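You operate a simulated robot arm through the tools that you are given. There is no shell and no other tool. Be economical: measure what you need, move in short steps, check, and stop when the job is done.

The job below is to be done with a simulated robot arm. You get a single attempt, and the scene is never put back.

## Task
Tip out the blue tumbler and rinse it at the cold tap.
Fine: tap and basin by the end wall; rinse by filling to the 100 ml mark, within 17 ml, and tipping out again; a teaspoon spilt at most; tumbler back; tap off; leave the other one.
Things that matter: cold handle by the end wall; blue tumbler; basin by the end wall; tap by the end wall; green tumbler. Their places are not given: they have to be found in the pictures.

It is judged by the outcome, as a careful person would: the job done as asked, and still so three seconds after it is handed in. It fails if anything else is knocked over, pushed out of place, dropped, spilled or broken.

## Robot
A 7-joint arm with a two-finger parallel gripper, fixed in place. Base frame: the origin is at the foot of the arm, x ahead of it, y to its left, z up; the work surface is at about z = 880. Lengths are in mm, angles in degrees, forces in N, time in s.
With the tool pointing down near the work surface it reaches from about 460 to 920 mm from the base axis. Its first joint turns from -115.0 to 115.0 degrees. Payload 3.91 kg.
The tool frame sits at the grasp point between the pads (the TCP): z along the fingers, y along the line on which they close. The tips reach 30 mm beyond it. The gripper opens to 110 mm. The fingers are 20 mm wide and 10 mm thick; the gripper's body (48 by 112 mm) begins 55 mm behind the TCP.
Orientation is that of the tool frame in the base frame, as a unit quaternion [w, x, y, z]. With the fingers straight down and closing along the base's y, the tool's x points along the base's -x, its y along +y and its z along -z.

## Interface
- The arm moves only by the tool apply_moves. Its argument "plan" is a list that holds one entry, the list of rows, each a list of 7 numbers: the shift along the base's x, y, z in m, then the turn, a rotation vector about the base's x, y, z in degrees, then the opening, from 0 (shut) to 1 (fully open). In form: [[[x, y, z, ax, ay, az, fingers], ...]]. A call has 1 to 10 rows; each row shifts and turns the commanded pose from where the row before left it. Rows are played at 5 a second. More than 50 mm and 8.6 degrees between two rows, or a gripper value outside its range, and nothing of the call is played. A pose out of reach is approached as far as the arm can. The call stops where the force on the tool passes 40 N (or 10 N more than at its start, if that is more) or the arm is blocked; 0.2 s more then pass. The fingers move at their own pace (about 153 mm/s each) and stop on an object; they squeeze with about 39 N. The grip force told is the motor's: it shows also when the fingers shut on nothing. Time passes only in rows, and 0.2 s behind the last, so rows that do not move let the fingers close. It gives the time, the measured TCP pose, the force on the tool (base axes), the opening and the grip force at its end, in the units of the frame above (readings bear some noise).
- Cameras (640 x 400 px; columns grow to the right, rows downward): "scene" is fixed at [50.2, 499.6, 1632.5]; the picture's right is [-0.50, -0.86, 0.00], its down [-0.60, 0.35, -0.72] and it looks along [0.62, -0.36, -0.69] (base axes); focal length 322 px, centre (320, 200). "wrist" rides on the gripper at [-36, 0, -57] in the tool frame; the picture's right is [0.00, -1.00, 0.00], its down [0.97, 0.00, -0.24] and it looks along [0.24, 0.00, 0.97] (tool axes); focal length 218 px, centre (320, 200).
- camera(camera): a new picture of that camera. It takes no simulated time.
- lift_body(by): slides the trunk up (or, below 0, down) by that many mm; the arm rides with it, the base frame stays. It gives what a move gives, with no picture.
- pixel_to_xyz(camera, pixels): for up to 12 pixels [column, row] of the newest picture of that camera ("zoom" is the newest enlarged one), the place [x, y, z] in the base frame of the surface seen there, good to about 2 mm. It takes no simulated time.
- enlarge(camera, box): a new picture of the part [left, top, right, bottom] of that camera's present view, enlarged. It takes no simulated time.
- close_job(): hands the job in; it is judged then, once.

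Go step by step. Measure first, check grasps and placings, and put right what went wrong. The budget is 80 turns and 54 pictures, counting those below and the enlarged ones. Unless the task says otherwise, let go and move clear before handing in, and close with one line.

The tools are called after ">>>" as a command line: name --argument value ..., lists and objects as JSON in quotes. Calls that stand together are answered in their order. apply_moves: Moves the arm, as the interface text tells. Its arguments: {"type":"object","properties":{"plan":{"type":"array","items":{"type":"array","items":{"type":"array","items":{"type":"number"}}}}},"required":["plan"]} The other tools are called the same way: lift_body (by) slides the trunk up or down; camera (camera) takes a picture; pixel_to_xyz (camera, pixels) gives the place of the surface under pixels of a picture; enlarge (camera, box) takes an enlarged picture of a part of a camera's view; close_job () hands the job in.

At the start:

```text
t: 0.0
eef_pos: [546.6, -95.1, 1245.7]
orientation: [0.0, 0.0, 1.0, -0.001]
force: [-0.7, 0.7, 0.0]
finger_gap: 110.0
grip_force: 0.0
trunk travel left (down, up): [-825.0, 165.0]
```

scene: 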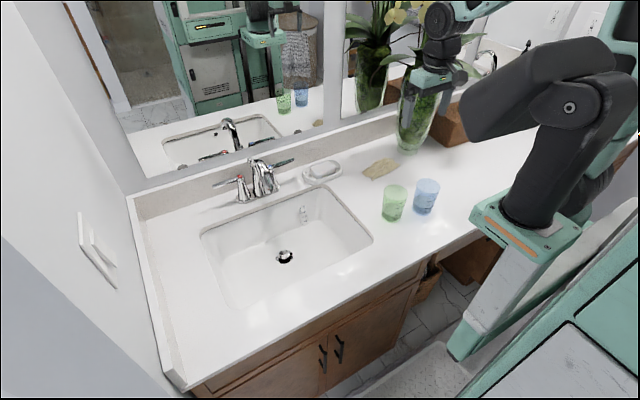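
wrist: 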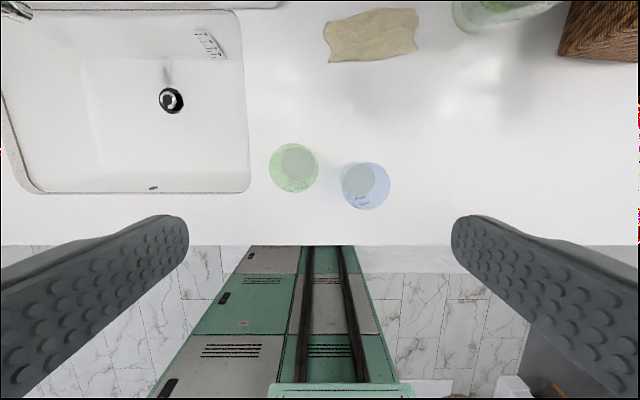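

The blue tumbler is near scene pixel (426,196), the green one near (394,202), and the tap with its handles near (262,178). I'll zoom in on both areas.

>>> enlarge --camera "scene" --box '[200, 130, 360, 230]'

>>> pixel_to_xyz --camera "zoom" --pixels '[[70, 210], [150, 190], [190, 250], [240, 160], [260, 200], [280, 255], [370, 120], [330, 130], [340, 510], [420, 320]]'

>>> enlarge --camera "scene" --box '[360, 160, 456, 220]'

```text
4.00 times, centred on (280, 180) of scene
```

zoom: 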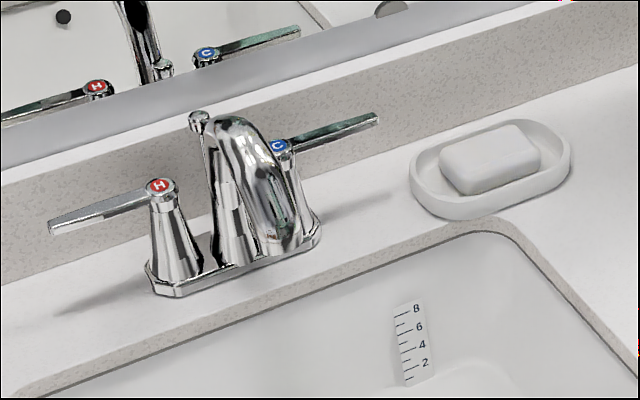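

```text
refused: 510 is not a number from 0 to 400
```

```text
6.67 times, centred on (408, 190) of scene
```

zoom: 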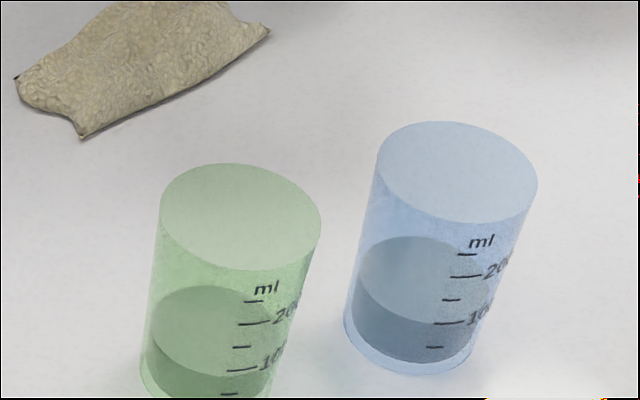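

Cold is the blue "C" lever on the right, at scene (270,166) to (294,160). The blue tumbler holds roughly 100–150 ml of old water. Now measuring points on both.

>>> pixel_to_xyz --camera "scene" --pixels '[[270, 166.5], [280, 163.3], [287, 161], [293, 159.3], [240, 176.5], [214, 186], [259, 161], [267, 178], [271, 189], [250, 160], [279, 187], [275, 193]]'

>>> pixel_to_xyz --camera "zoom" --pixels '[[381, 145], [535, 185], [457, 122], [440, 215], [345, 340], [405, 373], [470, 350], [162, 190], [320, 225], [230, 165], [240, 270], [430, 330]]'

>>> pixel_to_xyz --camera "wrist" --pixels '[[293, 143], [365, 162], [294, 192], [366, 209], [270, 167], [318, 167], [341, 184], [389, 184], [245, 100], [170, 100], [150, 190], [100, 60]]'

>>> pixel_to_xyz --camera "scene" --pixels '[[284, 257], [322, 187], [371, 240], [202, 235], [235, 305], [250, 230], [300, 240], [320, 260], [260, 280], [322, 165], [303, 178], [380, 170]]'

```text
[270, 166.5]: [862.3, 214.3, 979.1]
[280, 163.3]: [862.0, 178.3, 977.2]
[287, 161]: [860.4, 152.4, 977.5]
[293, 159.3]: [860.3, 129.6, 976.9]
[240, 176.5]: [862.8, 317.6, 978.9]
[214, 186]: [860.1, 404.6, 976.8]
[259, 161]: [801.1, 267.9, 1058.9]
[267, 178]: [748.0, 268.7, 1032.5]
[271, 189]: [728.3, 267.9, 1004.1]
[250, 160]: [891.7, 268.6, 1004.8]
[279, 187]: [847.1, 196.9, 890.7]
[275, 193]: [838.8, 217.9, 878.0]
```

```text
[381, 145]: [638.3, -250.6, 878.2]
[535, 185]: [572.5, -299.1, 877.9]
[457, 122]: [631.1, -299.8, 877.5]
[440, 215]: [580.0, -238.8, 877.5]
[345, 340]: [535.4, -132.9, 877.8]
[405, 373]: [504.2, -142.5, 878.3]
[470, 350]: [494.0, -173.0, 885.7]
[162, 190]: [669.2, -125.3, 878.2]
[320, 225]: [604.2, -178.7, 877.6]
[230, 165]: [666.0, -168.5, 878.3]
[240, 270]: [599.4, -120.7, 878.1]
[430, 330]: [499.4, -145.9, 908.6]
```

```text
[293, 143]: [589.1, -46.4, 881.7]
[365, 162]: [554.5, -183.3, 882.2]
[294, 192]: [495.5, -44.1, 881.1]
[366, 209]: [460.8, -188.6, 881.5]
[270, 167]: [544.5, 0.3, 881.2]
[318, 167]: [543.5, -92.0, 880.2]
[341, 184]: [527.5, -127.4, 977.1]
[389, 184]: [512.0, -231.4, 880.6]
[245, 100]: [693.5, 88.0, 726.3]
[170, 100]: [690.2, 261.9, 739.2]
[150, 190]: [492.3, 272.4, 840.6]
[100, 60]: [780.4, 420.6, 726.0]
```

```text
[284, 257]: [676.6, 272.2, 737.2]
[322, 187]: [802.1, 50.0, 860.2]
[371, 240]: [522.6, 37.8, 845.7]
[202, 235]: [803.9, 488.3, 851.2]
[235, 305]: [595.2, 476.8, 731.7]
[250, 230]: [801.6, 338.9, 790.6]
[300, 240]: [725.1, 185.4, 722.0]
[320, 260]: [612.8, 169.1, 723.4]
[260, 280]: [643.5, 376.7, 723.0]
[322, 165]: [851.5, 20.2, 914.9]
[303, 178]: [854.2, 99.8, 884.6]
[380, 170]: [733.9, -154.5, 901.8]
```

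The blue tumbler works out at about (525,-163), 72 mm across and 97 mm high, and the green one at about (552,-57). The spout mouth is near (728,268,1000) and the cold lever runs from (862,214,979) to (860,128,977). Next I'll check the space behind the lever.

>>> pixel_to_xyz --camera "scene" --pixels '[[285, 156], [290, 155], [297, 156], [300, 150], [300, 140], [305, 160], [287, 159.5], [287, 163], [292, 162], [275, 172], [272, 180], [310, 168]]'

>>> enlarge --camera "scene" --box '[240, 145, 304, 195]'

```text
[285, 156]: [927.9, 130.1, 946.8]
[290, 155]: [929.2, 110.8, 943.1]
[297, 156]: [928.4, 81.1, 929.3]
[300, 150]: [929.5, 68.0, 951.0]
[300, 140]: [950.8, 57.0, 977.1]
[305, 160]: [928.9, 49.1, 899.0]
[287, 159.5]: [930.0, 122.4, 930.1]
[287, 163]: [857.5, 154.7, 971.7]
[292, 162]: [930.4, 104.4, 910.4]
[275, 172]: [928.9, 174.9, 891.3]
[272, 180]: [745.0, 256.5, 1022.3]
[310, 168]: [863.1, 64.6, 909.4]
```

```text
8.00 times, centred on (272, 170) of scene
```

zoom: 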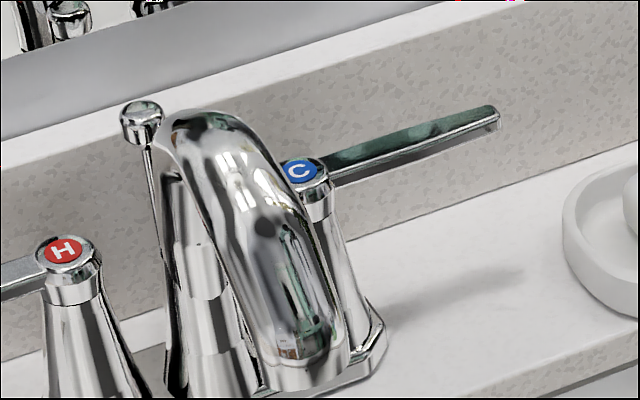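

The backsplash stands at x≈929 and the lever's back edge is at about 867, so closed fingers fit behind it. I'll move over the lever with the fingers shut, staying high for now.

>>> apply_moves --plan '[[[0.038, 0.0265, -0.01, 0, 0, 0, 0], [0.038, 0.0265, -0.01, 0, 0, 0, 0], [0.038, 0.0265, -0.01, 0, 0, 0, 0], [0.038, 0.0265, -0.01, 0, 0, 0, 0], [0.038, 0.0265, -0.01, 0, 0, 0, 0], [0.038, 0.0265, -0.01, 0, 0, 0, 0], [0.038, 0.0265, -0.01, 0, 0, 0, 0], [0.038, 0.0265, -0.01, 0, 0, 0, 0], [0.041, 0.028, -0.01, 0, 0, 0, 0]]]'

>>> camera --camera "wrist"

>>> camera --camera "scene"

```text
refused: row 9 steps farther than a row can; nothing moved
```

```text
48 pictures are left
```

wrist: 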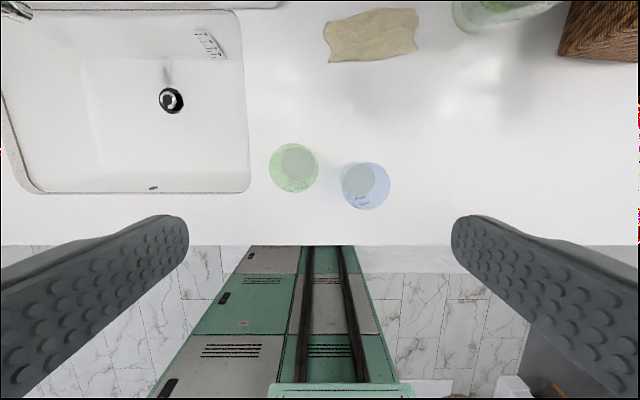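

```text
47 pictures are left
```

scene: 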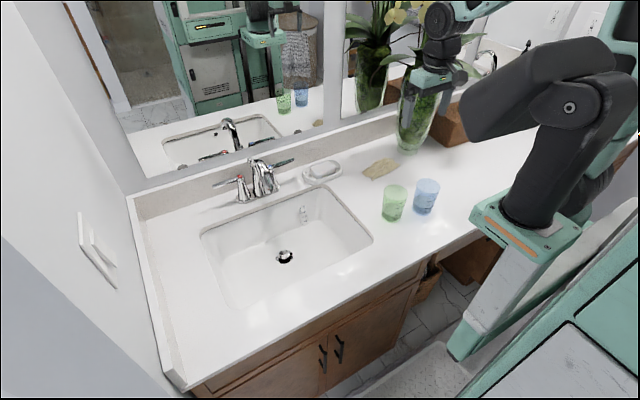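

The last row was slightly over 50 mm and nothing moved. I'll resend it with smaller rows.

>>> apply_moves --plan '[[[0.038, 0.0265, -0.01, 0, 0, 0, 0], [0.038, 0.0265, -0.01, 0, 0, 0, 0], [0.038, 0.0265, -0.01, 0, 0, 0, 0], [0.038, 0.0265, -0.01, 0, 0, 0, 0], [0.038, 0.0265, -0.01, 0, 0, 0, 0], [0.038, 0.0265, -0.01, 0, 0, 0, 0], [0.038, 0.0265, -0.01, 0, 0, 0, 0], [0.038, 0.0265, -0.01, 0, 0, 0, 0], [0.038, 0.0265, -0.01, 0, 0, 0, 0], [0, 0, 0, 0, 0, 0, 0]]]'

>>> camera --camera "wrist"

```text
t: 2.2
eef_pos: [887.5, 139.4, 1151.6]
orientation: [-0.002, 0.0, 1.0, -0.002]
force: [1.2, 0.0, -0.7]
finger_gap: 0.0
grip_force: 37.8
trunk travel left (down, up): [-825.0, 165.0]
```

```text
46 pictures are left
```

wrist: 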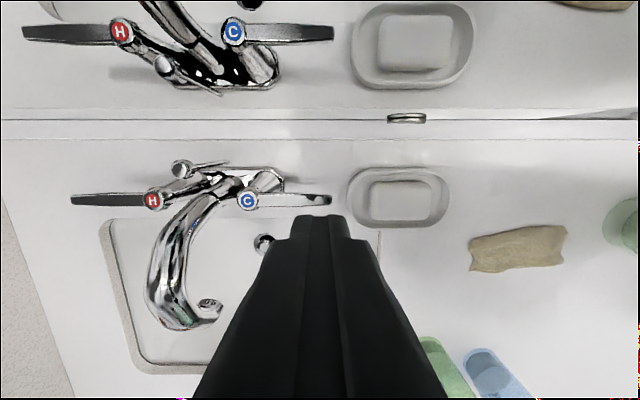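

The shut fingers are behind the lever line at (887,139), and the lever runs from (248,200) to (330,200) in the wrist picture. I'll lower so the tips end up below the lever.

>>> apply_moves --plan '[[[0.005, 0.002, -0.04, 0, 0, 0, 0], [0, 0, -0.04, 0, 0, 0, 0], [0, 0, -0.04, 0, 0, 0, 0], [0, 0, -0.045, 0, 0, 0, 0], [0, 0, 0, 0, 0, 0, 0]]]'

>>> enlarge --camera "scene" --box '[220, 100, 380, 200]'

```text
t: 3.4
eef_pos: [891.1, 144.3, 987.3]
orientation: [0.0, 0.001, 1.0, 0.001]
force: [-0.3, 0.1, -0.2]
finger_gap: 0.0
grip_force: 37.6
trunk travel left (down, up): [-825.0, 165.0]
```

```text
4.00 times, centred on (300, 150) of scene
```

zoom: 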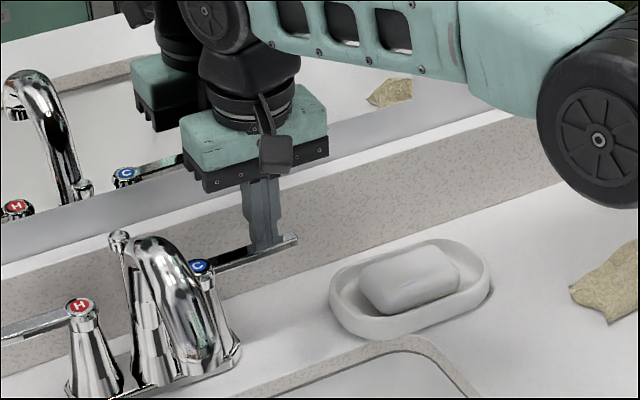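

The fingers are behind the lever, so I'll pull it gently forward about 12 mm past contact and look for flow.

>>> apply_moves --plan '[[[-0.008, 0, 0, 0, 0, 0, 0], [-0.008, 0, 0, 0, 0, 0, 0], [-0.006, 0, 0, 0, 0, 0, 0], [-0.006, 0, 0, 0, 0, 0, 0], [0, 0, 0, 0, 0, 0, 0]]]'

>>> enlarge --camera "scene" --box '[200, 130, 360, 280]'

```text
t: 4.6
eef_pos: [865.9, 146.8, 988.7]
orientation: [0.0, 0.0, 1.0, -0.001]
force: [-0.1, 0.0, -0.8]
finger_gap: 0.2
grip_force: 37.7
trunk travel left (down, up): [-825.0, 165.0]
```

```text
2.67 times, centred on (280, 205) of scene
```

zoom: 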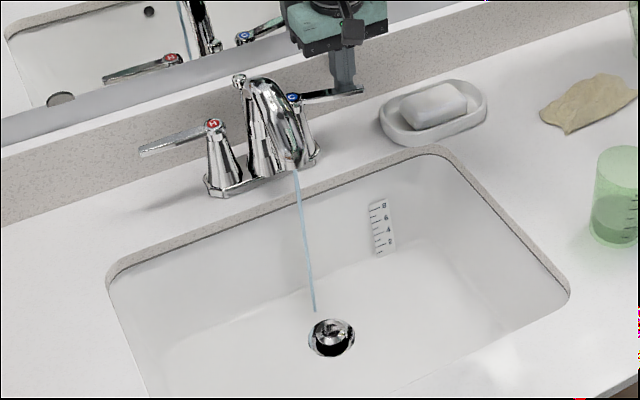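

Turning the lever toward the front started a thin stream, from zoom (297,170) to (315,310). I'll measure the stream and back the fingers off the lever, upward.

>>> pixel_to_xyz --camera "zoom" --pixels '[[297, 175], [298, 185], [301, 200], [304, 220], [307, 245], [310, 265], [313, 290], [315, 308], [290, 166], [330, 92], [355, 88], [315, 96]]'

>>> apply_moves --plan '[[[0.006, 0, 0, 0, 0, 0, 0], [0.004, 0, 0.02, 0, 0, 0, 0], [0, 0, 0.04, 0, 0, 0, 0], [0, 0, 0.04, 0, 0, 0, 0], [-0.03, -0.02, 0.03, 0, 0, 0, 0], [-0.035, -0.025, 0.02, 0, 0, 0, 0], [-0.035, -0.03, 0, 0, 0, 0, 0], [-0.035, -0.03, 0, 0, 0, 0, 0]]]'

>>> enlarge --camera "scene" --box '[200, 130, 360, 280]'

```text
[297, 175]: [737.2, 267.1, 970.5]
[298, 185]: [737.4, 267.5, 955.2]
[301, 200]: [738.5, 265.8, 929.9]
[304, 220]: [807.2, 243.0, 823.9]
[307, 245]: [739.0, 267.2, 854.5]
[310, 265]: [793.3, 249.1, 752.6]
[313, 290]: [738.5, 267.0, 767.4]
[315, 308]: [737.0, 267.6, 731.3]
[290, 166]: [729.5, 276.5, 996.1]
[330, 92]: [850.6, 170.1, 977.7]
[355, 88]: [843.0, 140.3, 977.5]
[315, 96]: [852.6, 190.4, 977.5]
```

```text
t: 6.4
eef_pos: [739.8, 39.2, 1141.6]
orientation: [0.0, 0.0, 1.0, 0.0]
force: [0.2, 0.1, -0.4]
finger_gap: 0.0
grip_force: 37.8
trunk travel left (down, up): [-825.0, 165.0]
```

```text
2.67 times, centred on (280, 205) of scene
```

zoom: 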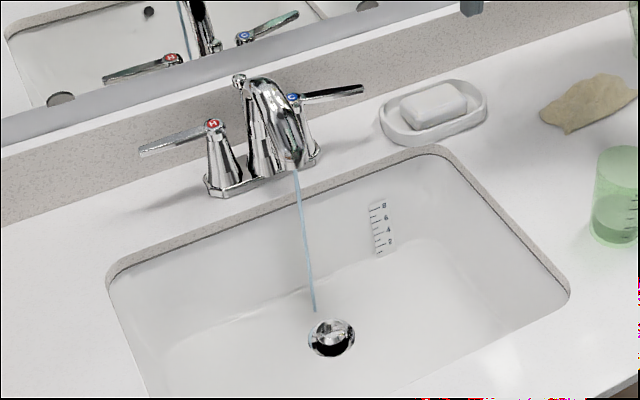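

The stream is vertical at (738,267), and both tumblers are still standing. I'll move to a spot near the blue tumbler and yaw 45°, because grasping from the front-right keeps clear of the green one.

>>> apply_moves --plan '[[[-0.033, -0.0315, 0, 0, 0, 5, 0.9], [-0.033, -0.0315, 0, 0, 0, 5, 0.9], [-0.033, -0.0315, 0, 0, 0, 5, 0.9], [-0.033, -0.0315, 0, 0, 0, 5, 0.9], [-0.033, -0.0315, 0, 0, 0, 5, 0.9], [-0.033, -0.0315, 0, 0, 0, 5, 0.9], [-0.033, -0.0315, 0, 0, 0, 5, 0.9], [-0.033, -0.0315, 0, 0, 0, 5, 0.9], [-0.016, -0.018, 0, 0, 0, 5, 0.9]]]'

>>> apply_moves --plan '[[[0, 0, 0, 5.5, -5.5, 0, 0.9], [0, 0, 0, 5.5, -5.5, 0, 0.9], [0, 0, 0, 5.5, -5.5, 0, 0.9], [0, 0, 0, 5.5, -5.5, 0, 0.9], [0, 0, 0, 5.5, -5.5, 0, 0.9], [0, 0, 0, 5.5, -5.5, 0, 0.9], [0, 0, 0, 5.5, -5.5, 0, 0.9], [0, 0, 0, 5.5, -5.5, 0, 0.9], [0, 0, 0, 5.5, -5.5, 0, 0.9], [0, 0, 0, 0, 0, 0, 0.9]]]'

>>> camera --camera "wrist"

>>> camera --camera "scene"

```text
t: 8.4
eef_pos: [461.0, -228.8, 1137.4]
orientation: [-0.002, -0.384, 0.923, 0.0]
force: [-0.4, 0.5, 0.1]
finger_gap: 98.7
grip_force: 0.1
trunk travel left (down, up): [-825.0, 165.0]
```

```text
t: 10.6
eef_pos: [481.3, -243.3, 1148.8]
orientation: [0.53, -0.313, 0.757, 0.219]
force: [-0.5, 0.3, 0.3]
finger_gap: 99.1
grip_force: 0.0
out of reach, approached as far as the arm can: row 1, 2, 3, 4
trunk travel left (down, up): [-825.0, 165.0]
```

```text
42 pictures are left
```

wrist: 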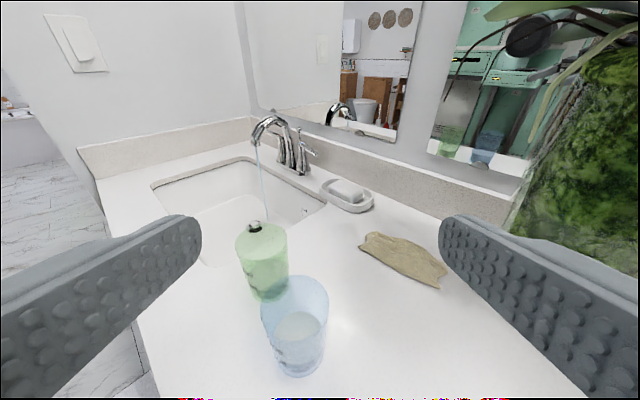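

```text
41 pictures are left
```

scene: 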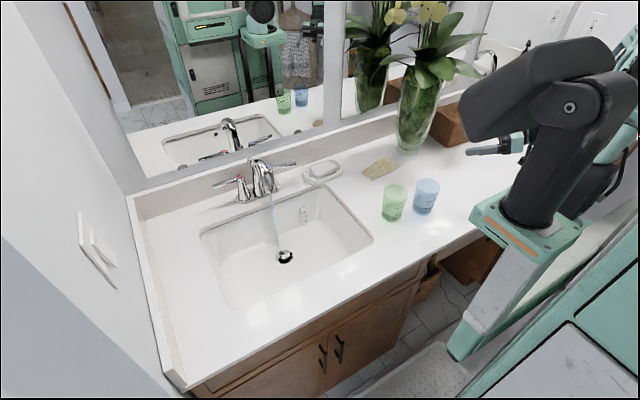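

The wrist view puts the blue tumbler's axis at about (526,-161): rim centred at (295,300), base at (299,352). I'll go down to a pre-grasp pose behind it.

>>> apply_moves --plan '[[[0, 0, -0.045, 0, 0, 0, 0.9], [0, 0, -0.045, 0, 0, 0, 0.9], [0, 0, -0.045, 0, 0, 0, 0.9], [0, 0, -0.04, 0, 0, 0, 0.9], [0, 0, 0, 0, 0, 0, 0.9]]]'

>>> camera --camera "wrist"

```text
t: 11.8
eef_pos: [481.2, -243.8, 970.7]
orientation: [0.529, -0.313, 0.757, 0.219]
force: [-0.2, -0.6, -0.6]
finger_gap: 99.2
grip_force: 0.1
trunk travel left (down, up): [-825.0, 165.0]
```

```text
40 pictures are left
```

wrist: 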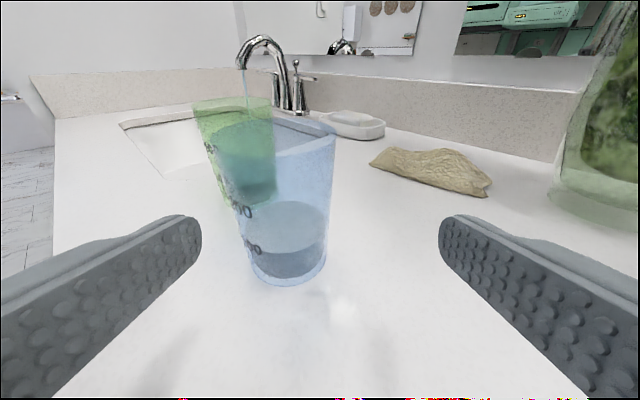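

The tumbler tapers and its axis is at about (524,-165). I'll line up sideways, drop to z 925 and advance with the fingers either side of it.

>>> apply_moves --plan '[[[-0.018, 0.018, -0.02, 0, 0, 0, 0.9], [0, 0, -0.026, 0, 0, 0, 0.9], [0.014, 0.014, 0, 0, 0, 0, 0.9], [0.014, 0.014, 0, 0, 0, 0, 0.9], [0.014, 0.014, 0, 0, 0, 0, 0.9], [0.008, 0.008, 0, 0, 0, 0, 0.9], [0, 0, 0, 0, 0, 0, 0.9]]]'

>>> camera --camera "wrist"

>>> enlarge --camera "scene" --box '[360, 130, 520, 230]'

```text
t: 12.7
eef_pos: [470.2, -214.3, 921.4]
orientation: [0.513, -0.326, 0.763, 0.219]
force: [-16.6, -3.9, 7.6]
finger_gap: 99.0
grip_force: 0.0
trunk travel left (down, up): [-825.0, 165.0]
stopped in row 4: the force on the tool passed its limit (the readings are from after the stop); the commanded pose is now the measured one
```

```text
39 pictures are left
```

wrist: 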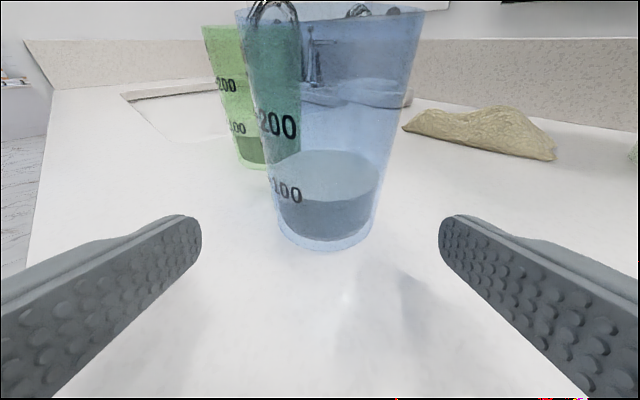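

```text
4.00 times, centred on (440, 180) of scene
```

zoom: 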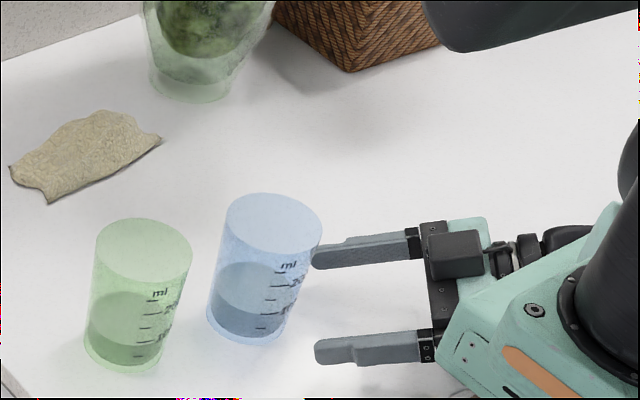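

The move stopped on contact with the force mostly along -x and slightly up, and the fingers aren't touching the tumbler. Probably an arm link is hitting the counter, so I'll look at the whole scene.

>>> camera --camera "scene"

>>> enlarge --camera "scene" --box '[440, 120, 640, 280]'

```text
37 pictures are left
```

scene: 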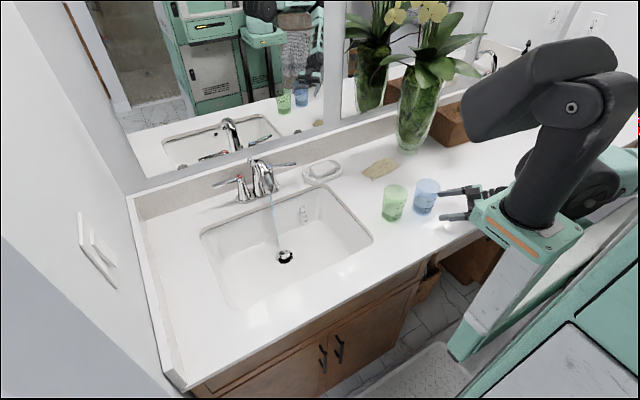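

```text
2.50 times, centred on (540, 200) of scene
```

zoom: 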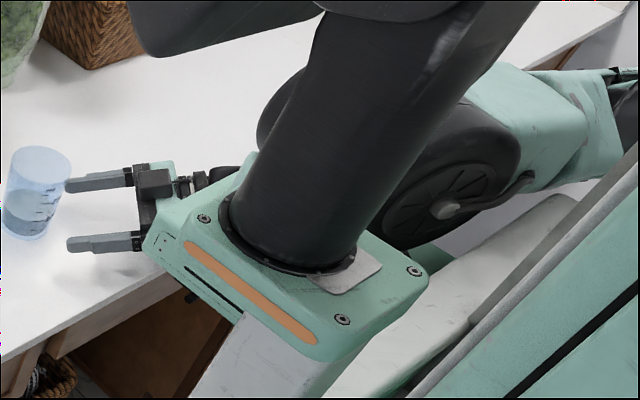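

The forearm and elbow hang low beside the trunk, so they are probably meeting the counter edge. I'll back off and up, then raise the trunk so the arm comes in from above.

>>> apply_moves --plan '[[[-0.006, -0.006, 0.01, 0, 0, 0, 0.9], [0, 0, 0.03, 0, 0, 0, 0.9], [0, 0, 0.03, 0, 0, 0, 0.9], [0, 0, 0, 0, 0, 0, 0.9]]]'

>>> lift_body --by 160

>>> camera --camera "scene"

```text
t: 13.7
eef_pos: [464.8, -220.0, 992.7]
orientation: [0.513, -0.325, 0.764, 0.219]
force: [0.6, -0.8, 0.4]
finger_gap: 99.0
grip_force: 0.0
trunk travel left (down, up): [-825.0, 165.0]
```

```text
t: 15.5
eef_pos: [464.8, -220.4, 1152.7]
orientation: [0.514, -0.325, 0.764, 0.218]
force: [0.3, 0.2, -0.3]
finger_gap: 98.9
grip_force: 0.1
trunk travel left (down, up): [-985.0, 5.0]
```

```text
35 pictures are left
```

scene: 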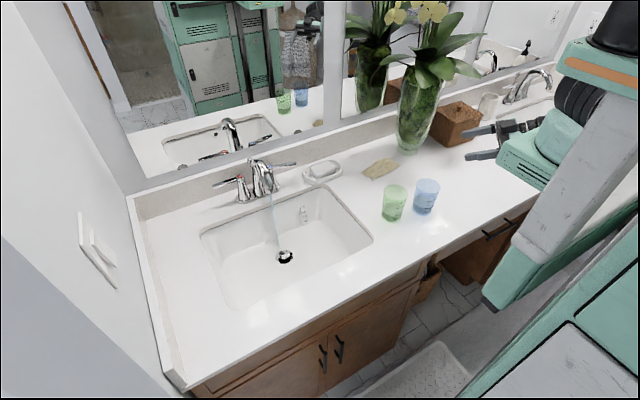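

The trunk is up and both tumblers haven't moved. I'll come straight down again to z≈930 from this pose.

>>> apply_moves --plan '[[[0, 0, -0.045, 0, 0, 0, 0.9], [0, 0, -0.045, 0, 0, 0, 0.9], [0, 0, -0.045, 0, 0, 0, 0.9], [0, 0, -0.045, 0, 0, 0, 0.9], [0.001, -0.001, -0.04, 0, 0, 0, 0.9], [0, 0, 0, 0, 0, 0, 0.9]]]'

>>> camera --camera "wrist"

>>> camera --camera "scene"

```text
t: 16.9
eef_pos: [469.4, -212.5, 930.2]
orientation: [0.503, -0.346, 0.758, 0.228]
force: [0.0, 0.5, 1.0]
finger_gap: 99.0
grip_force: 0.1
trunk travel left (down, up): [-985.0, 5.0]
```

```text
34 pictures are left
```

wrist: 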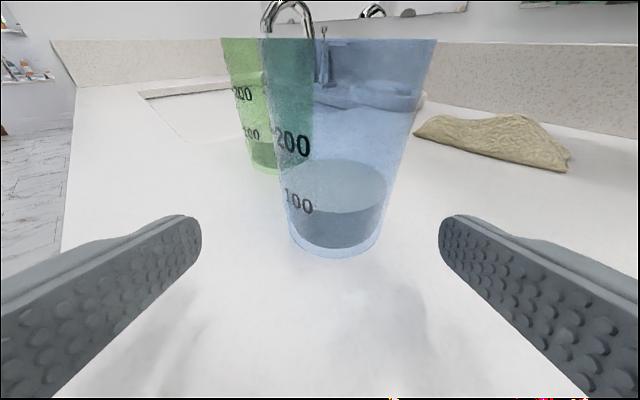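

```text
33 pictures are left
```

scene: 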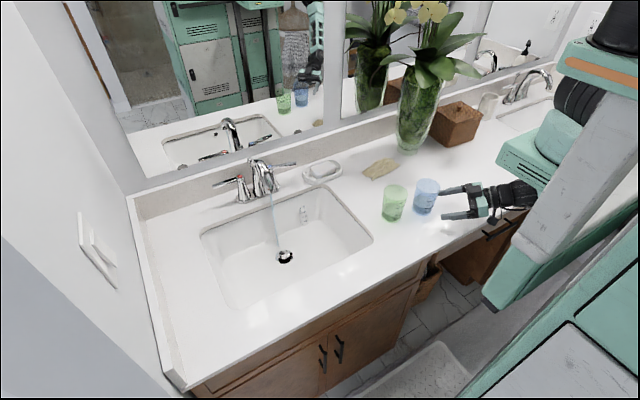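

The tumbler is about 10 mm right of the finger mid-line (centred at column 337) and there's no contact force this time. I'll shift sideways, then advance halfway.

>>> apply_moves --plan '[[[0.008, -0.007, 0, 0, 0, 0, 0.9], [0.01, 0.011, 0, 0, 0, 0, 0.9], [0, 0, 0, 0, 0, 0, 0.9]]]'

```text
t: 17.7
eef_pos: [484.0, -213.0, 930.0]
orientation: [0.507, -0.337, 0.761, 0.224]
force: [-0.2, 0.7, -0.4]
finger_gap: 99.1
grip_force: 0.1
trunk travel left (down, up): [-985.0, 5.0]
```

Lateral error is now within about 3 mm. Advancing the rest of the way.

>>> apply_moves --plan '[[[0.013, 0.0155, 0, 0, 0, 0, 0.9], [0.013, 0.0155, 0, 0, 0, 0, 0.9], [0.011, 0.0145, 0, 0, 0, 0, 0.9], [0, 0, 0, 0, 0, 0, 0.9]]]'

>>> camera --camera "wrist"

>>> enlarge --camera "scene" --box '[370, 150, 530, 250]'

```text
t: 18.7
eef_pos: [519.7, -172.7, 930.6]
orientation: [0.512, -0.326, 0.765, 0.215]
force: [0.2, -0.8, -0.6]
finger_gap: 99.2
grip_force: 0.0
trunk travel left (down, up): [-985.0, 5.0]
```

```text
32 pictures are left
```

wrist: 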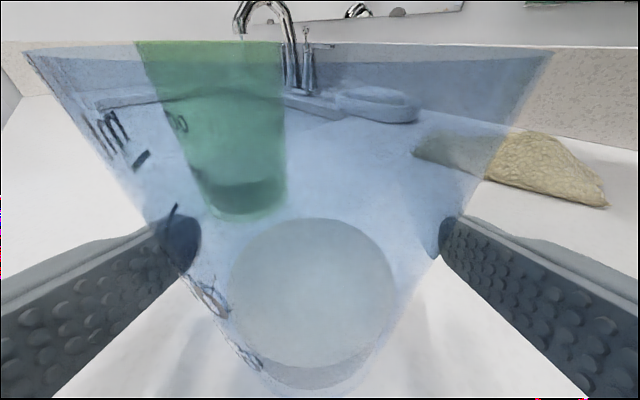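

```text
4.00 times, centred on (450, 200) of scene
```

zoom: 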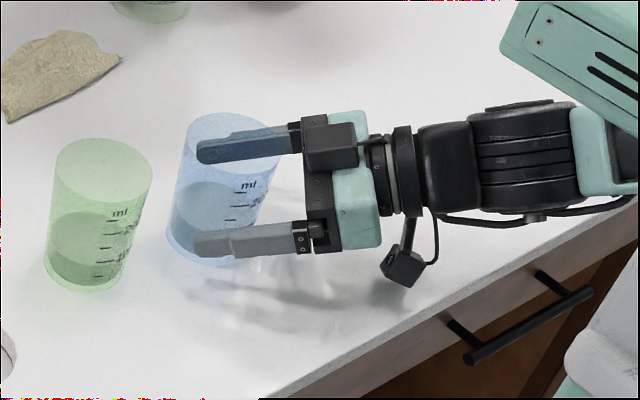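

The tumbler sits centred between the fingers with nothing touching. Closing the grip.

>>> apply_moves --plan '[[[0, 0, 0, 0, 0, 0, 0.6], [0, 0, 0, 0, 0, 0, 0.4], [0, 0, 0, 0, 0, 0, 0.4], [0, 0, 0, 0, 0, 0, 0.4]]]'

```text
t: 19.7
eef_pos: [520.5, -173.1, 931.6]
orientation: [0.512, -0.328, 0.764, 0.217]
force: [-0.9, 0.9, 0.9]
finger_gap: 65.8
grip_force: 39.0
trunk travel left (down, up): [-985.0, 5.0]
```

Firm grip at a 66 mm gap. Lifting gently and checking.

>>> apply_moves --plan '[[[0, 0, 0.01, 0, 0, 0, 0.3], [0, 0, 0.02, 0, 0, 0, 0.3], [0, 0, 0.025, 0, 0, 0, 0.3], [0, 0, 0.025, 0, 0, 0, 0.3], [0, 0, 0.025, 0, 0, 0, 0.3], [0, 0, 0.015, 0, 0, 0, 0.3], [0, 0, 0.01, 0, 0, 0, 0.3]]]'

>>> enlarge --camera "scene" --box '[370, 120, 530, 220]'

```text
t: 21.3
eef_pos: [521.8, -170.4, 1061.6]
orientation: [0.514, -0.325, 0.763, 0.219]
force: [0.2, 0.5, -1.8]
finger_gap: 65.9
grip_force: 38.7
trunk travel left (down, up): [-985.0, 5.0]
```

```text
4.00 times, centred on (450, 170) of scene
```

zoom: 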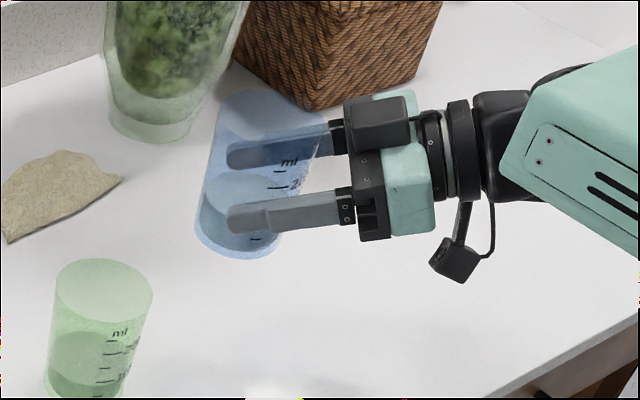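

The tumbler is held upright and clear at bottom z≈1011. I'll carry it smoothly over to above the basin.

>>> apply_moves --plan '[[[0.003, 0.01, 0, 0, 0, 0, 0.3], [0.006, 0.02, 0, 0, 0, 0, 0.3], [0.01, 0.03, 0, 0, 0, 0, 0.3], [0.01, 0.034, 0, 0, 0, 0, 0.3], [0.01, 0.034, 0, 0, 0, 0, 0.3], [0.01, 0.034, 0, 0, 0, 0, 0.3], [0.01, 0.034, 0, 0, 0, 0, 0.3], [0.01, 0.034, 0, 0, 0, 0, 0.3], [0.01, 0.034, 0, 0, 0, 0, 0.3], [0.01, 0.034, 0, 0, 0, 0, 0.3]]]'

>>> apply_moves --plan '[[[0.01, 0.034, 0, 0, 0, 0, 0.3], [0.007, 0.025, -0.015, 0, 0, 0, 0.3], [0.005, 0.015, -0.03, 0, 0, 0, 0.3], [0.002, 0.005, -0.03, 0, 0, 0, 0.3], [0, 0, -0.025, 0, 0, 0, 0.3], [0, 0, -0.015, 0, 0, 0, 0.3], [0, 0, 0, 0, 0, 0, 0.3]]]'

>>> camera --camera "scene"

```text
t: 23.5
eef_pos: [610.1, 127.2, 1061.3]
orientation: [0.514, -0.325, 0.763, 0.219]
force: [-0.3, 0.3, -0.5]
finger_gap: 65.9
grip_force: 39.1
trunk travel left (down, up): [-985.0, 5.0]
```

```text
t: 25.1
eef_pos: [634.0, 205.6, 945.1]
orientation: [0.514, -0.325, 0.763, 0.218]
force: [0.4, -0.3, -1.2]
finger_gap: 65.7
grip_force: 39.1
trunk travel left (down, up): [-985.0, 5.0]
```

```text
29 pictures are left
```

scene: 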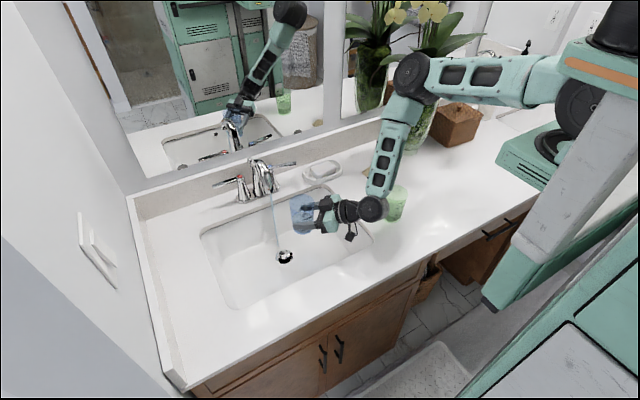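

The tumbler is over the basin at (634,206), clear of the stream. I'll start rolling it about the tool axis, slower as it nears the pour point.

>>> apply_moves --plan '[[[0, 0, 0, 5.15, 5.34, -3.04, 0.3], [0, 0, 0, 5.15, 5.34, -3.04, 0.3], [0, 0, 0, 5.15, 5.34, -3.04, 0.3], [0, 0, 0, 5.15, 5.34, -3.04, 0.3], [0, 0, 0, 5.15, 5.34, -3.04, 0.3], [0, 0, 0, 3.22, 3.33, -1.9, 0.3], [0, 0, 0, 3.22, 3.33, -1.9, 0.3], [0, 0, 0, 3.22, 3.33, -1.9, 0.3], [0, 0, 0, 3.22, 3.33, -1.9, 0.3], [0, 0, 0, 3.22, 3.33, -1.9, 0.3]]]'

>>> enlarge --camera "scene" --box '[220, 150, 420, 310]'

```text
t: 27.3
eef_pos: [633.8, 205.5, 947.2]
orientation: [0.316, 0.139, 0.818, 0.461]
force: [-0.1, -0.4, -1.3]
finger_gap: 65.5
grip_force: 38.9
trunk travel left (down, up): [-985.0, 5.0]
```

```text
2.50 times, centred on (320, 230) of scene
```

zoom: 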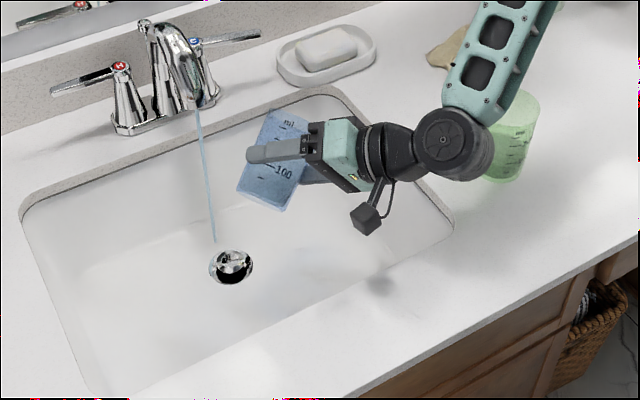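

It's at about 65° with the mouth over the basin, and the roll has had free travel so far. I'll continue to about 145°.

>>> apply_moves --plan '[[[0, 0, 0, 2.6, 2.67, -1.52, 0.3], [0, 0, 0, 2.6, 2.67, -1.52, 0.3], [0, 0, 0, 2.6, 2.67, -1.52, 0.3], [0, 0, 0, 2.6, 2.67, -1.52, 0.3], [0, 0, 0, 2.6, 2.67, -1.52, 0.3], [0, 0, 0, 3.22, 3.33, -1.9, 0.3], [0, 0, 0, 3.22, 3.33, -1.9, 0.3], [0, 0, 0, 3.22, 3.33, -1.9, 0.3], [0, 0, 0, 3.22, 3.33, -1.9, 0.3], [0, 0, 0, 3.22, 3.33, -1.9, 0.3]]]'

>>> apply_moves --plan '[[[0, 0, 0, 5.15, 5.34, -3.04, 0.3], [0, 0, 0, 5.15, 5.34, -3.04, 0.3], [0, 0, 0, 5.15, 5.34, -3.04, 0.3], [0, 0, 0, 5.15, 5.34, -3.04, 0.3], [0, 0, 0, 0, 0, 0, 0.3], [0, 0, 0, 0, 0, 0, 0.3], [0, 0, 0, 0, 0, 0, 0.3]]]'

>>> enlarge --camera "scene" --box '[220, 150, 420, 310]'

```text
t: 29.5
eef_pos: [634.5, 206.3, 947.5]
orientation: [0.116, 0.442, 0.702, 0.546]
force: [-0.1, 1.6, -1.2]
finger_gap: 64.9
grip_force: 38.9
trunk travel left (down, up): [-985.0, 5.0]
```

```text
t: 30.6
eef_pos: [679.9, 205.7, 992.3]
orientation: [0.003, 0.561, 0.588, 0.583]
force: [0.1, -0.4, -0.8]
finger_gap: 64.8
grip_force: 39.1
trunk travel left (down, up): [-985.0, 5.0]
stopped in row 5: the arm was blocked; the commanded pose is now the measured one
```

```text
2.50 times, centred on (320, 230) of scene
```

zoom: 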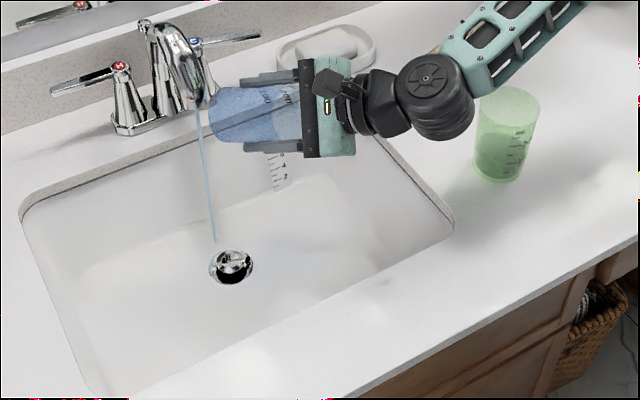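

The arm hit a joint limit near 145° of roll and drifted to (680,206,992), still over the basin with the mouth about 29° below horizontal. I'll check whether the tumbler is empty and the spout untouched.

>>> enlarge --camera "scene" --box '[250, 150, 346, 210]'

>>> camera --camera "wrist"

```text
6.67 times, centred on (298, 180) of scene
```

zoom: 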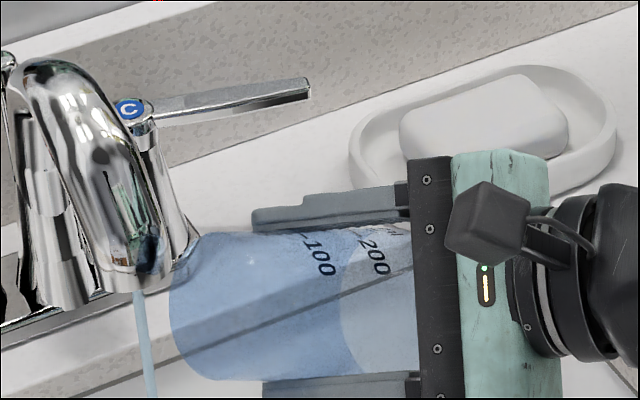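

```text
25 pictures are left
```

wrist: 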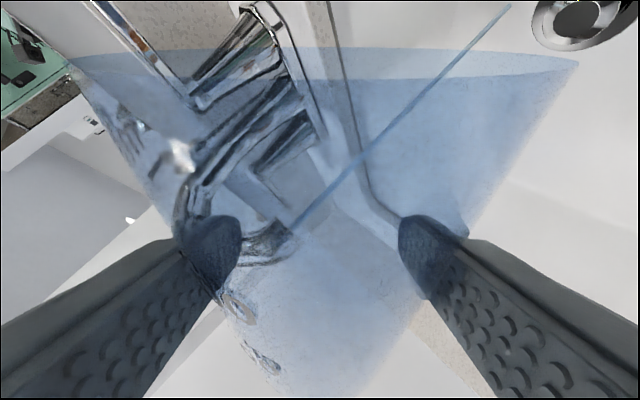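

The tumbler looks empty and the spout is untouched. I'll move it away from the spout and roll back upright.

>>> apply_moves --plan '[[[-0.02, -0.005, -0.01, 0, 0, 0, 0.3], [-0.02, -0.005, -0.015, -2.6, -2.7, 1.3, 0.3], [0, 0, -0.01, -5.45, -5.71, 2.67, 0.3], [0, 0, -0.01, -5.45, -5.71, 2.67, 0.3], [0, 0, 0, -5.45, -5.71, 2.67, 0.3], [0, 0, 0, -5.45, -5.71, 2.67, 0.3], [0, 0, 0, -5.45, -5.71, 2.67, 0.3], [0, 0, 0, -5.45, -5.71, 2.67, 0.3], [0, 0, 0, -5.45, -5.71, 2.67, 0.3], [0, 0, 0, 0, 0, 0, 0.3]]]'

>>> enlarge --camera "scene" --box '[220, 130, 420, 290]'

```text
t: 32.8
eef_pos: [636.6, 196.2, 943.1]
orientation: [0.303, 0.179, 0.792, 0.498]
force: [0.4, 0.0, -0.8]
finger_gap: 64.6
grip_force: 39.0
trunk travel left (down, up): [-985.0, 5.0]
```

```text
2.50 times, centred on (320, 210) of scene
```

zoom: 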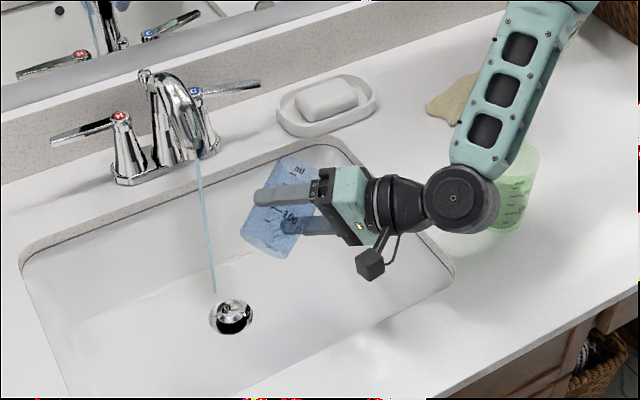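

It's rolled halfway back and the glass is visibly empty. I'll finish the roll plus a small pitch correction so it stands upright.

>>> apply_moves --plan '[[[0, 0, 0, -5.22, -5.39, 2.52, 0.3], [0, 0, 0, -5.22, -5.39, 2.52, 0.3], [0, 0, 0, -5.22, -5.39, 2.52, 0.3], [0, 0, 0, -5.22, -5.39, 2.52, 0.3], [0, 0, 0, -5.22, -5.39, 2.52, 0.3], [0, 0, 0, -5.22, -5.39, 2.52, 0.3], [0, 0, 0, -5.22, -5.39, 2.52, 0.3], [0, 0, 0, -5.22, -5.39, 2.52, 0.3], [0, 0, 0, -5.22, -5.39, 2.52, 0.3], [0, 0, 0, -2.7, 2.6, 0, 0.3]]]'

>>> enlarge --camera "scene" --box '[220, 130, 380, 230]'

```text
t: 35.0
eef_pos: [638.3, 196.6, 944.0]
orientation: [0.512, -0.323, 0.766, 0.217]
force: [-0.2, -0.2, -0.6]
finger_gap: 64.2
grip_force: 39.1
trunk travel left (down, up): [-985.0, 5.0]
```

```text
4.00 times, centred on (300, 180) of scene
```

zoom: 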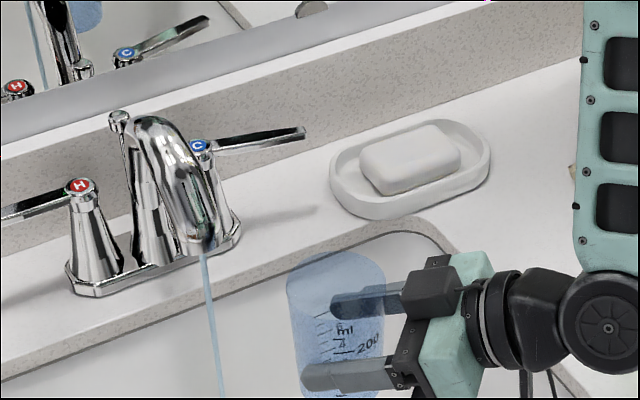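

The tumbler is upright and empty with its axis at about (642,205). I'll lower it below the spout and slide it under the stream at (738,267).

>>> apply_moves --plan '[[[0, 0, -0.025, 0, 0, 0, 0.3], [0, 0, -0.024, 0, 0, 0, 0.3], [0.025, 0.0165, 0, 0, 0, 0, 0.3], [0.03, 0.02, 0, 0, 0, 0, 0.3], [0.03, 0.02, 0, 0, 0, 0, 0.3], [0.011, 0.0065, 0, 0, 0, 0, 0.3], [0, 0, 0, 0, 0, 0, 0.3]]]'

>>> enlarge --camera "scene" --box '[230, 140, 358, 220]'

```text
t: 36.6
eef_pos: [732.1, 261.8, 894.5]
orientation: [0.511, -0.322, 0.767, 0.217]
force: [-0.9, 0.7, -0.4]
finger_gap: 64.4
grip_force: 38.9
trunk travel left (down, up): [-985.0, 5.0]
```

```text
5.00 times, centred on (294, 180) of scene
```

zoom: 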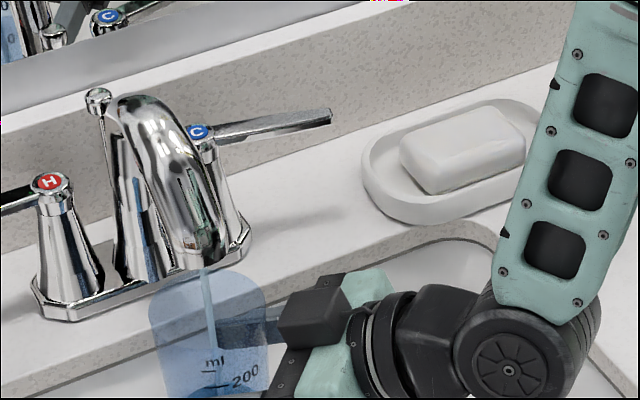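

The stream is falling into the tumbler. Looking lower down to read the level.

>>> enlarge --camera "scene" --box '[240, 190, 320, 240]'

>>> camera --camera "wrist"

```text
8.00 times, centred on (280, 215) of scene
```

zoom: 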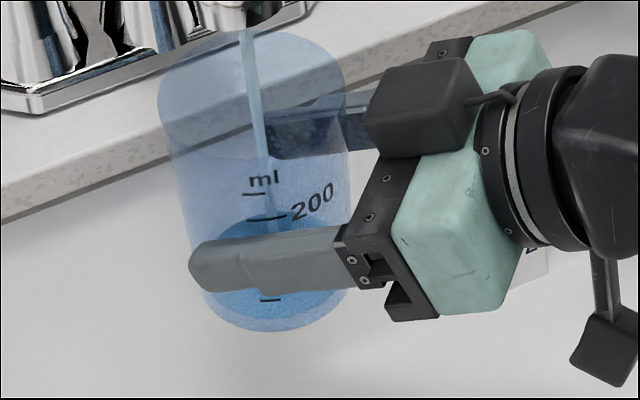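

```text
20 pictures are left
```

wrist: 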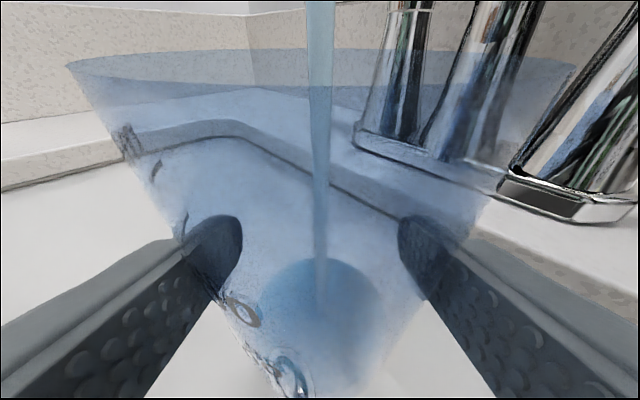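

The surface's front edge is around row 306 of the zoom, just under the 50 mark, so about 40 ml after roughly 0.75 s (around 50 ml/s). I'll hold one short row and measure again.

>>> apply_moves --plan '[[[0, 0, 0, 0, 0, 0, 0.3]]]'

>>> enlarge --camera "scene" --box '[240, 190, 320, 240]'

```text
t: 37.0
eef_pos: [732.1, 261.6, 895.2]
orientation: [0.512, -0.323, 0.766, 0.218]
force: [0.0, 0.2, 0.1]
finger_gap: 64.4
grip_force: 39.0
trunk travel left (down, up): [-985.0, 5.0]
```

```text
8.00 times, centred on (280, 215) of scene
```

zoom: 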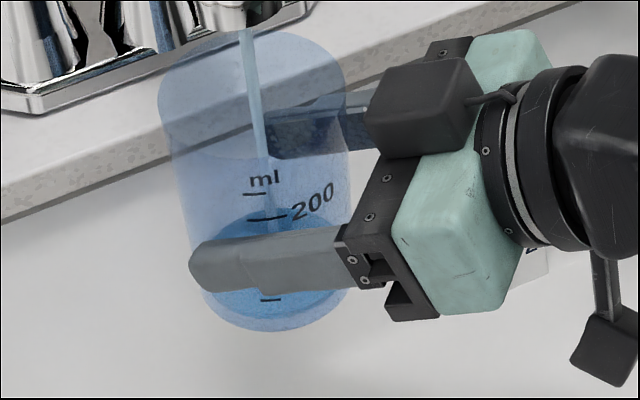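

The level has risen a little. Zooming tighter on the lower half to see the surface's front edge against the marks.

>>> enlarge --camera "scene" --box '[258, 212, 290, 232]'

```text
16.00 times, centred on (274, 222) of scene
```

zoom: 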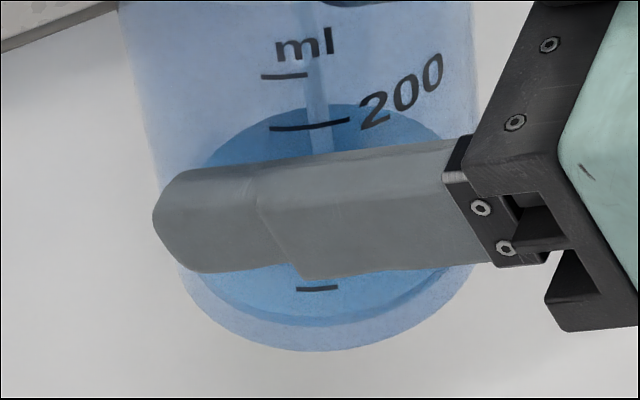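

Working through the geometry (50 mark at z≈854, 200 mark at z≈905, surface at z≈845), there's about 27 ml in the tumbler, at roughly 20 ml/s. I'll hold for 2 s and re-measure.

>>> apply_moves --plan '[[[0, 0, 0, 0, 0, 0, 0.3], [0, 0, 0, 0, 0, 0, 0.3], [0, 0, 0, 0, 0, 0, 0.3], [0, 0, 0, 0, 0, 0, 0.3], [0, 0, 0, 0, 0, 0, 0.3], [0, 0, 0, 0, 0, 0, 0.3], [0, 0, 0, 0, 0, 0, 0.3], [0, 0, 0, 0, 0, 0, 0.3], [0, 0, 0, 0, 0, 0, 0.3]]]'

>>> enlarge --camera "scene" --box '[258, 212, 290, 232]'

```text
t: 39.0
eef_pos: [731.4, 261.1, 894.5]
orientation: [0.512, -0.322, 0.766, 0.217]
force: [0.8, 0.4, -0.8]
finger_gap: 64.3
grip_force: 38.6
trunk travel left (down, up): [-985.0, 5.0]
```

```text
16.00 times, centred on (274, 222) of scene
```

zoom: 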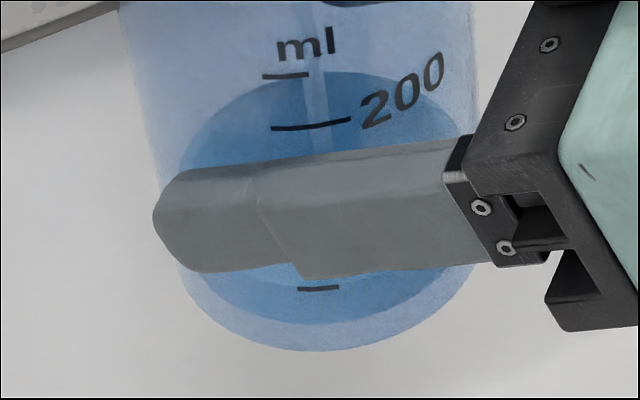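

The surface has risen to about z≈853, near the 50 mark, so the real rate is about 11 ml/s. I'll hold another 2.2 s and re-measure.

>>> apply_moves --plan '[[[0, 0, 0, 0, 0, 0, 0.3], [0, 0, 0, 0, 0, 0, 0.3], [0, 0, 0, 0, 0, 0, 0.3], [0, 0, 0, 0, 0, 0, 0.3], [0, 0, 0, 0, 0, 0, 0.3], [0, 0, 0, 0, 0, 0, 0.3], [0, 0, 0, 0, 0, 0, 0.3], [0, 0, 0, 0, 0, 0, 0.3], [0, 0, 0, 0, 0, 0, 0.3], [0, 0, 0, 0, 0, 0, 0.3]]]'

>>> enlarge --camera "scene" --box '[258, 207, 290, 227]'

```text
t: 41.2
eef_pos: [731.5, 261.5, 895.3]
orientation: [0.512, -0.322, 0.766, 0.217]
force: [0.3, -0.4, -0.7]
finger_gap: 64.5
grip_force: 38.8
trunk travel left (down, up): [-985.0, 5.0]
```

```text
16.00 times, centred on (274, 217) of scene
```

zoom: 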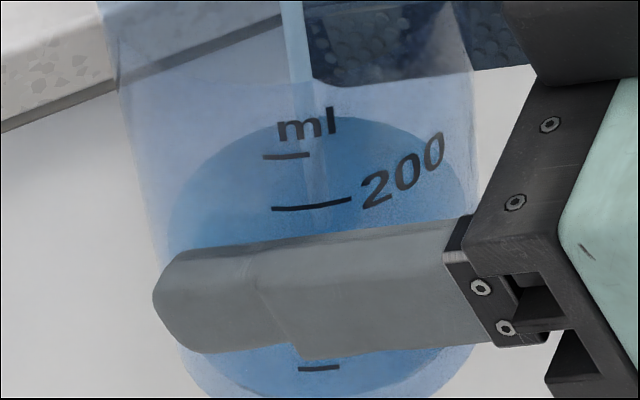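

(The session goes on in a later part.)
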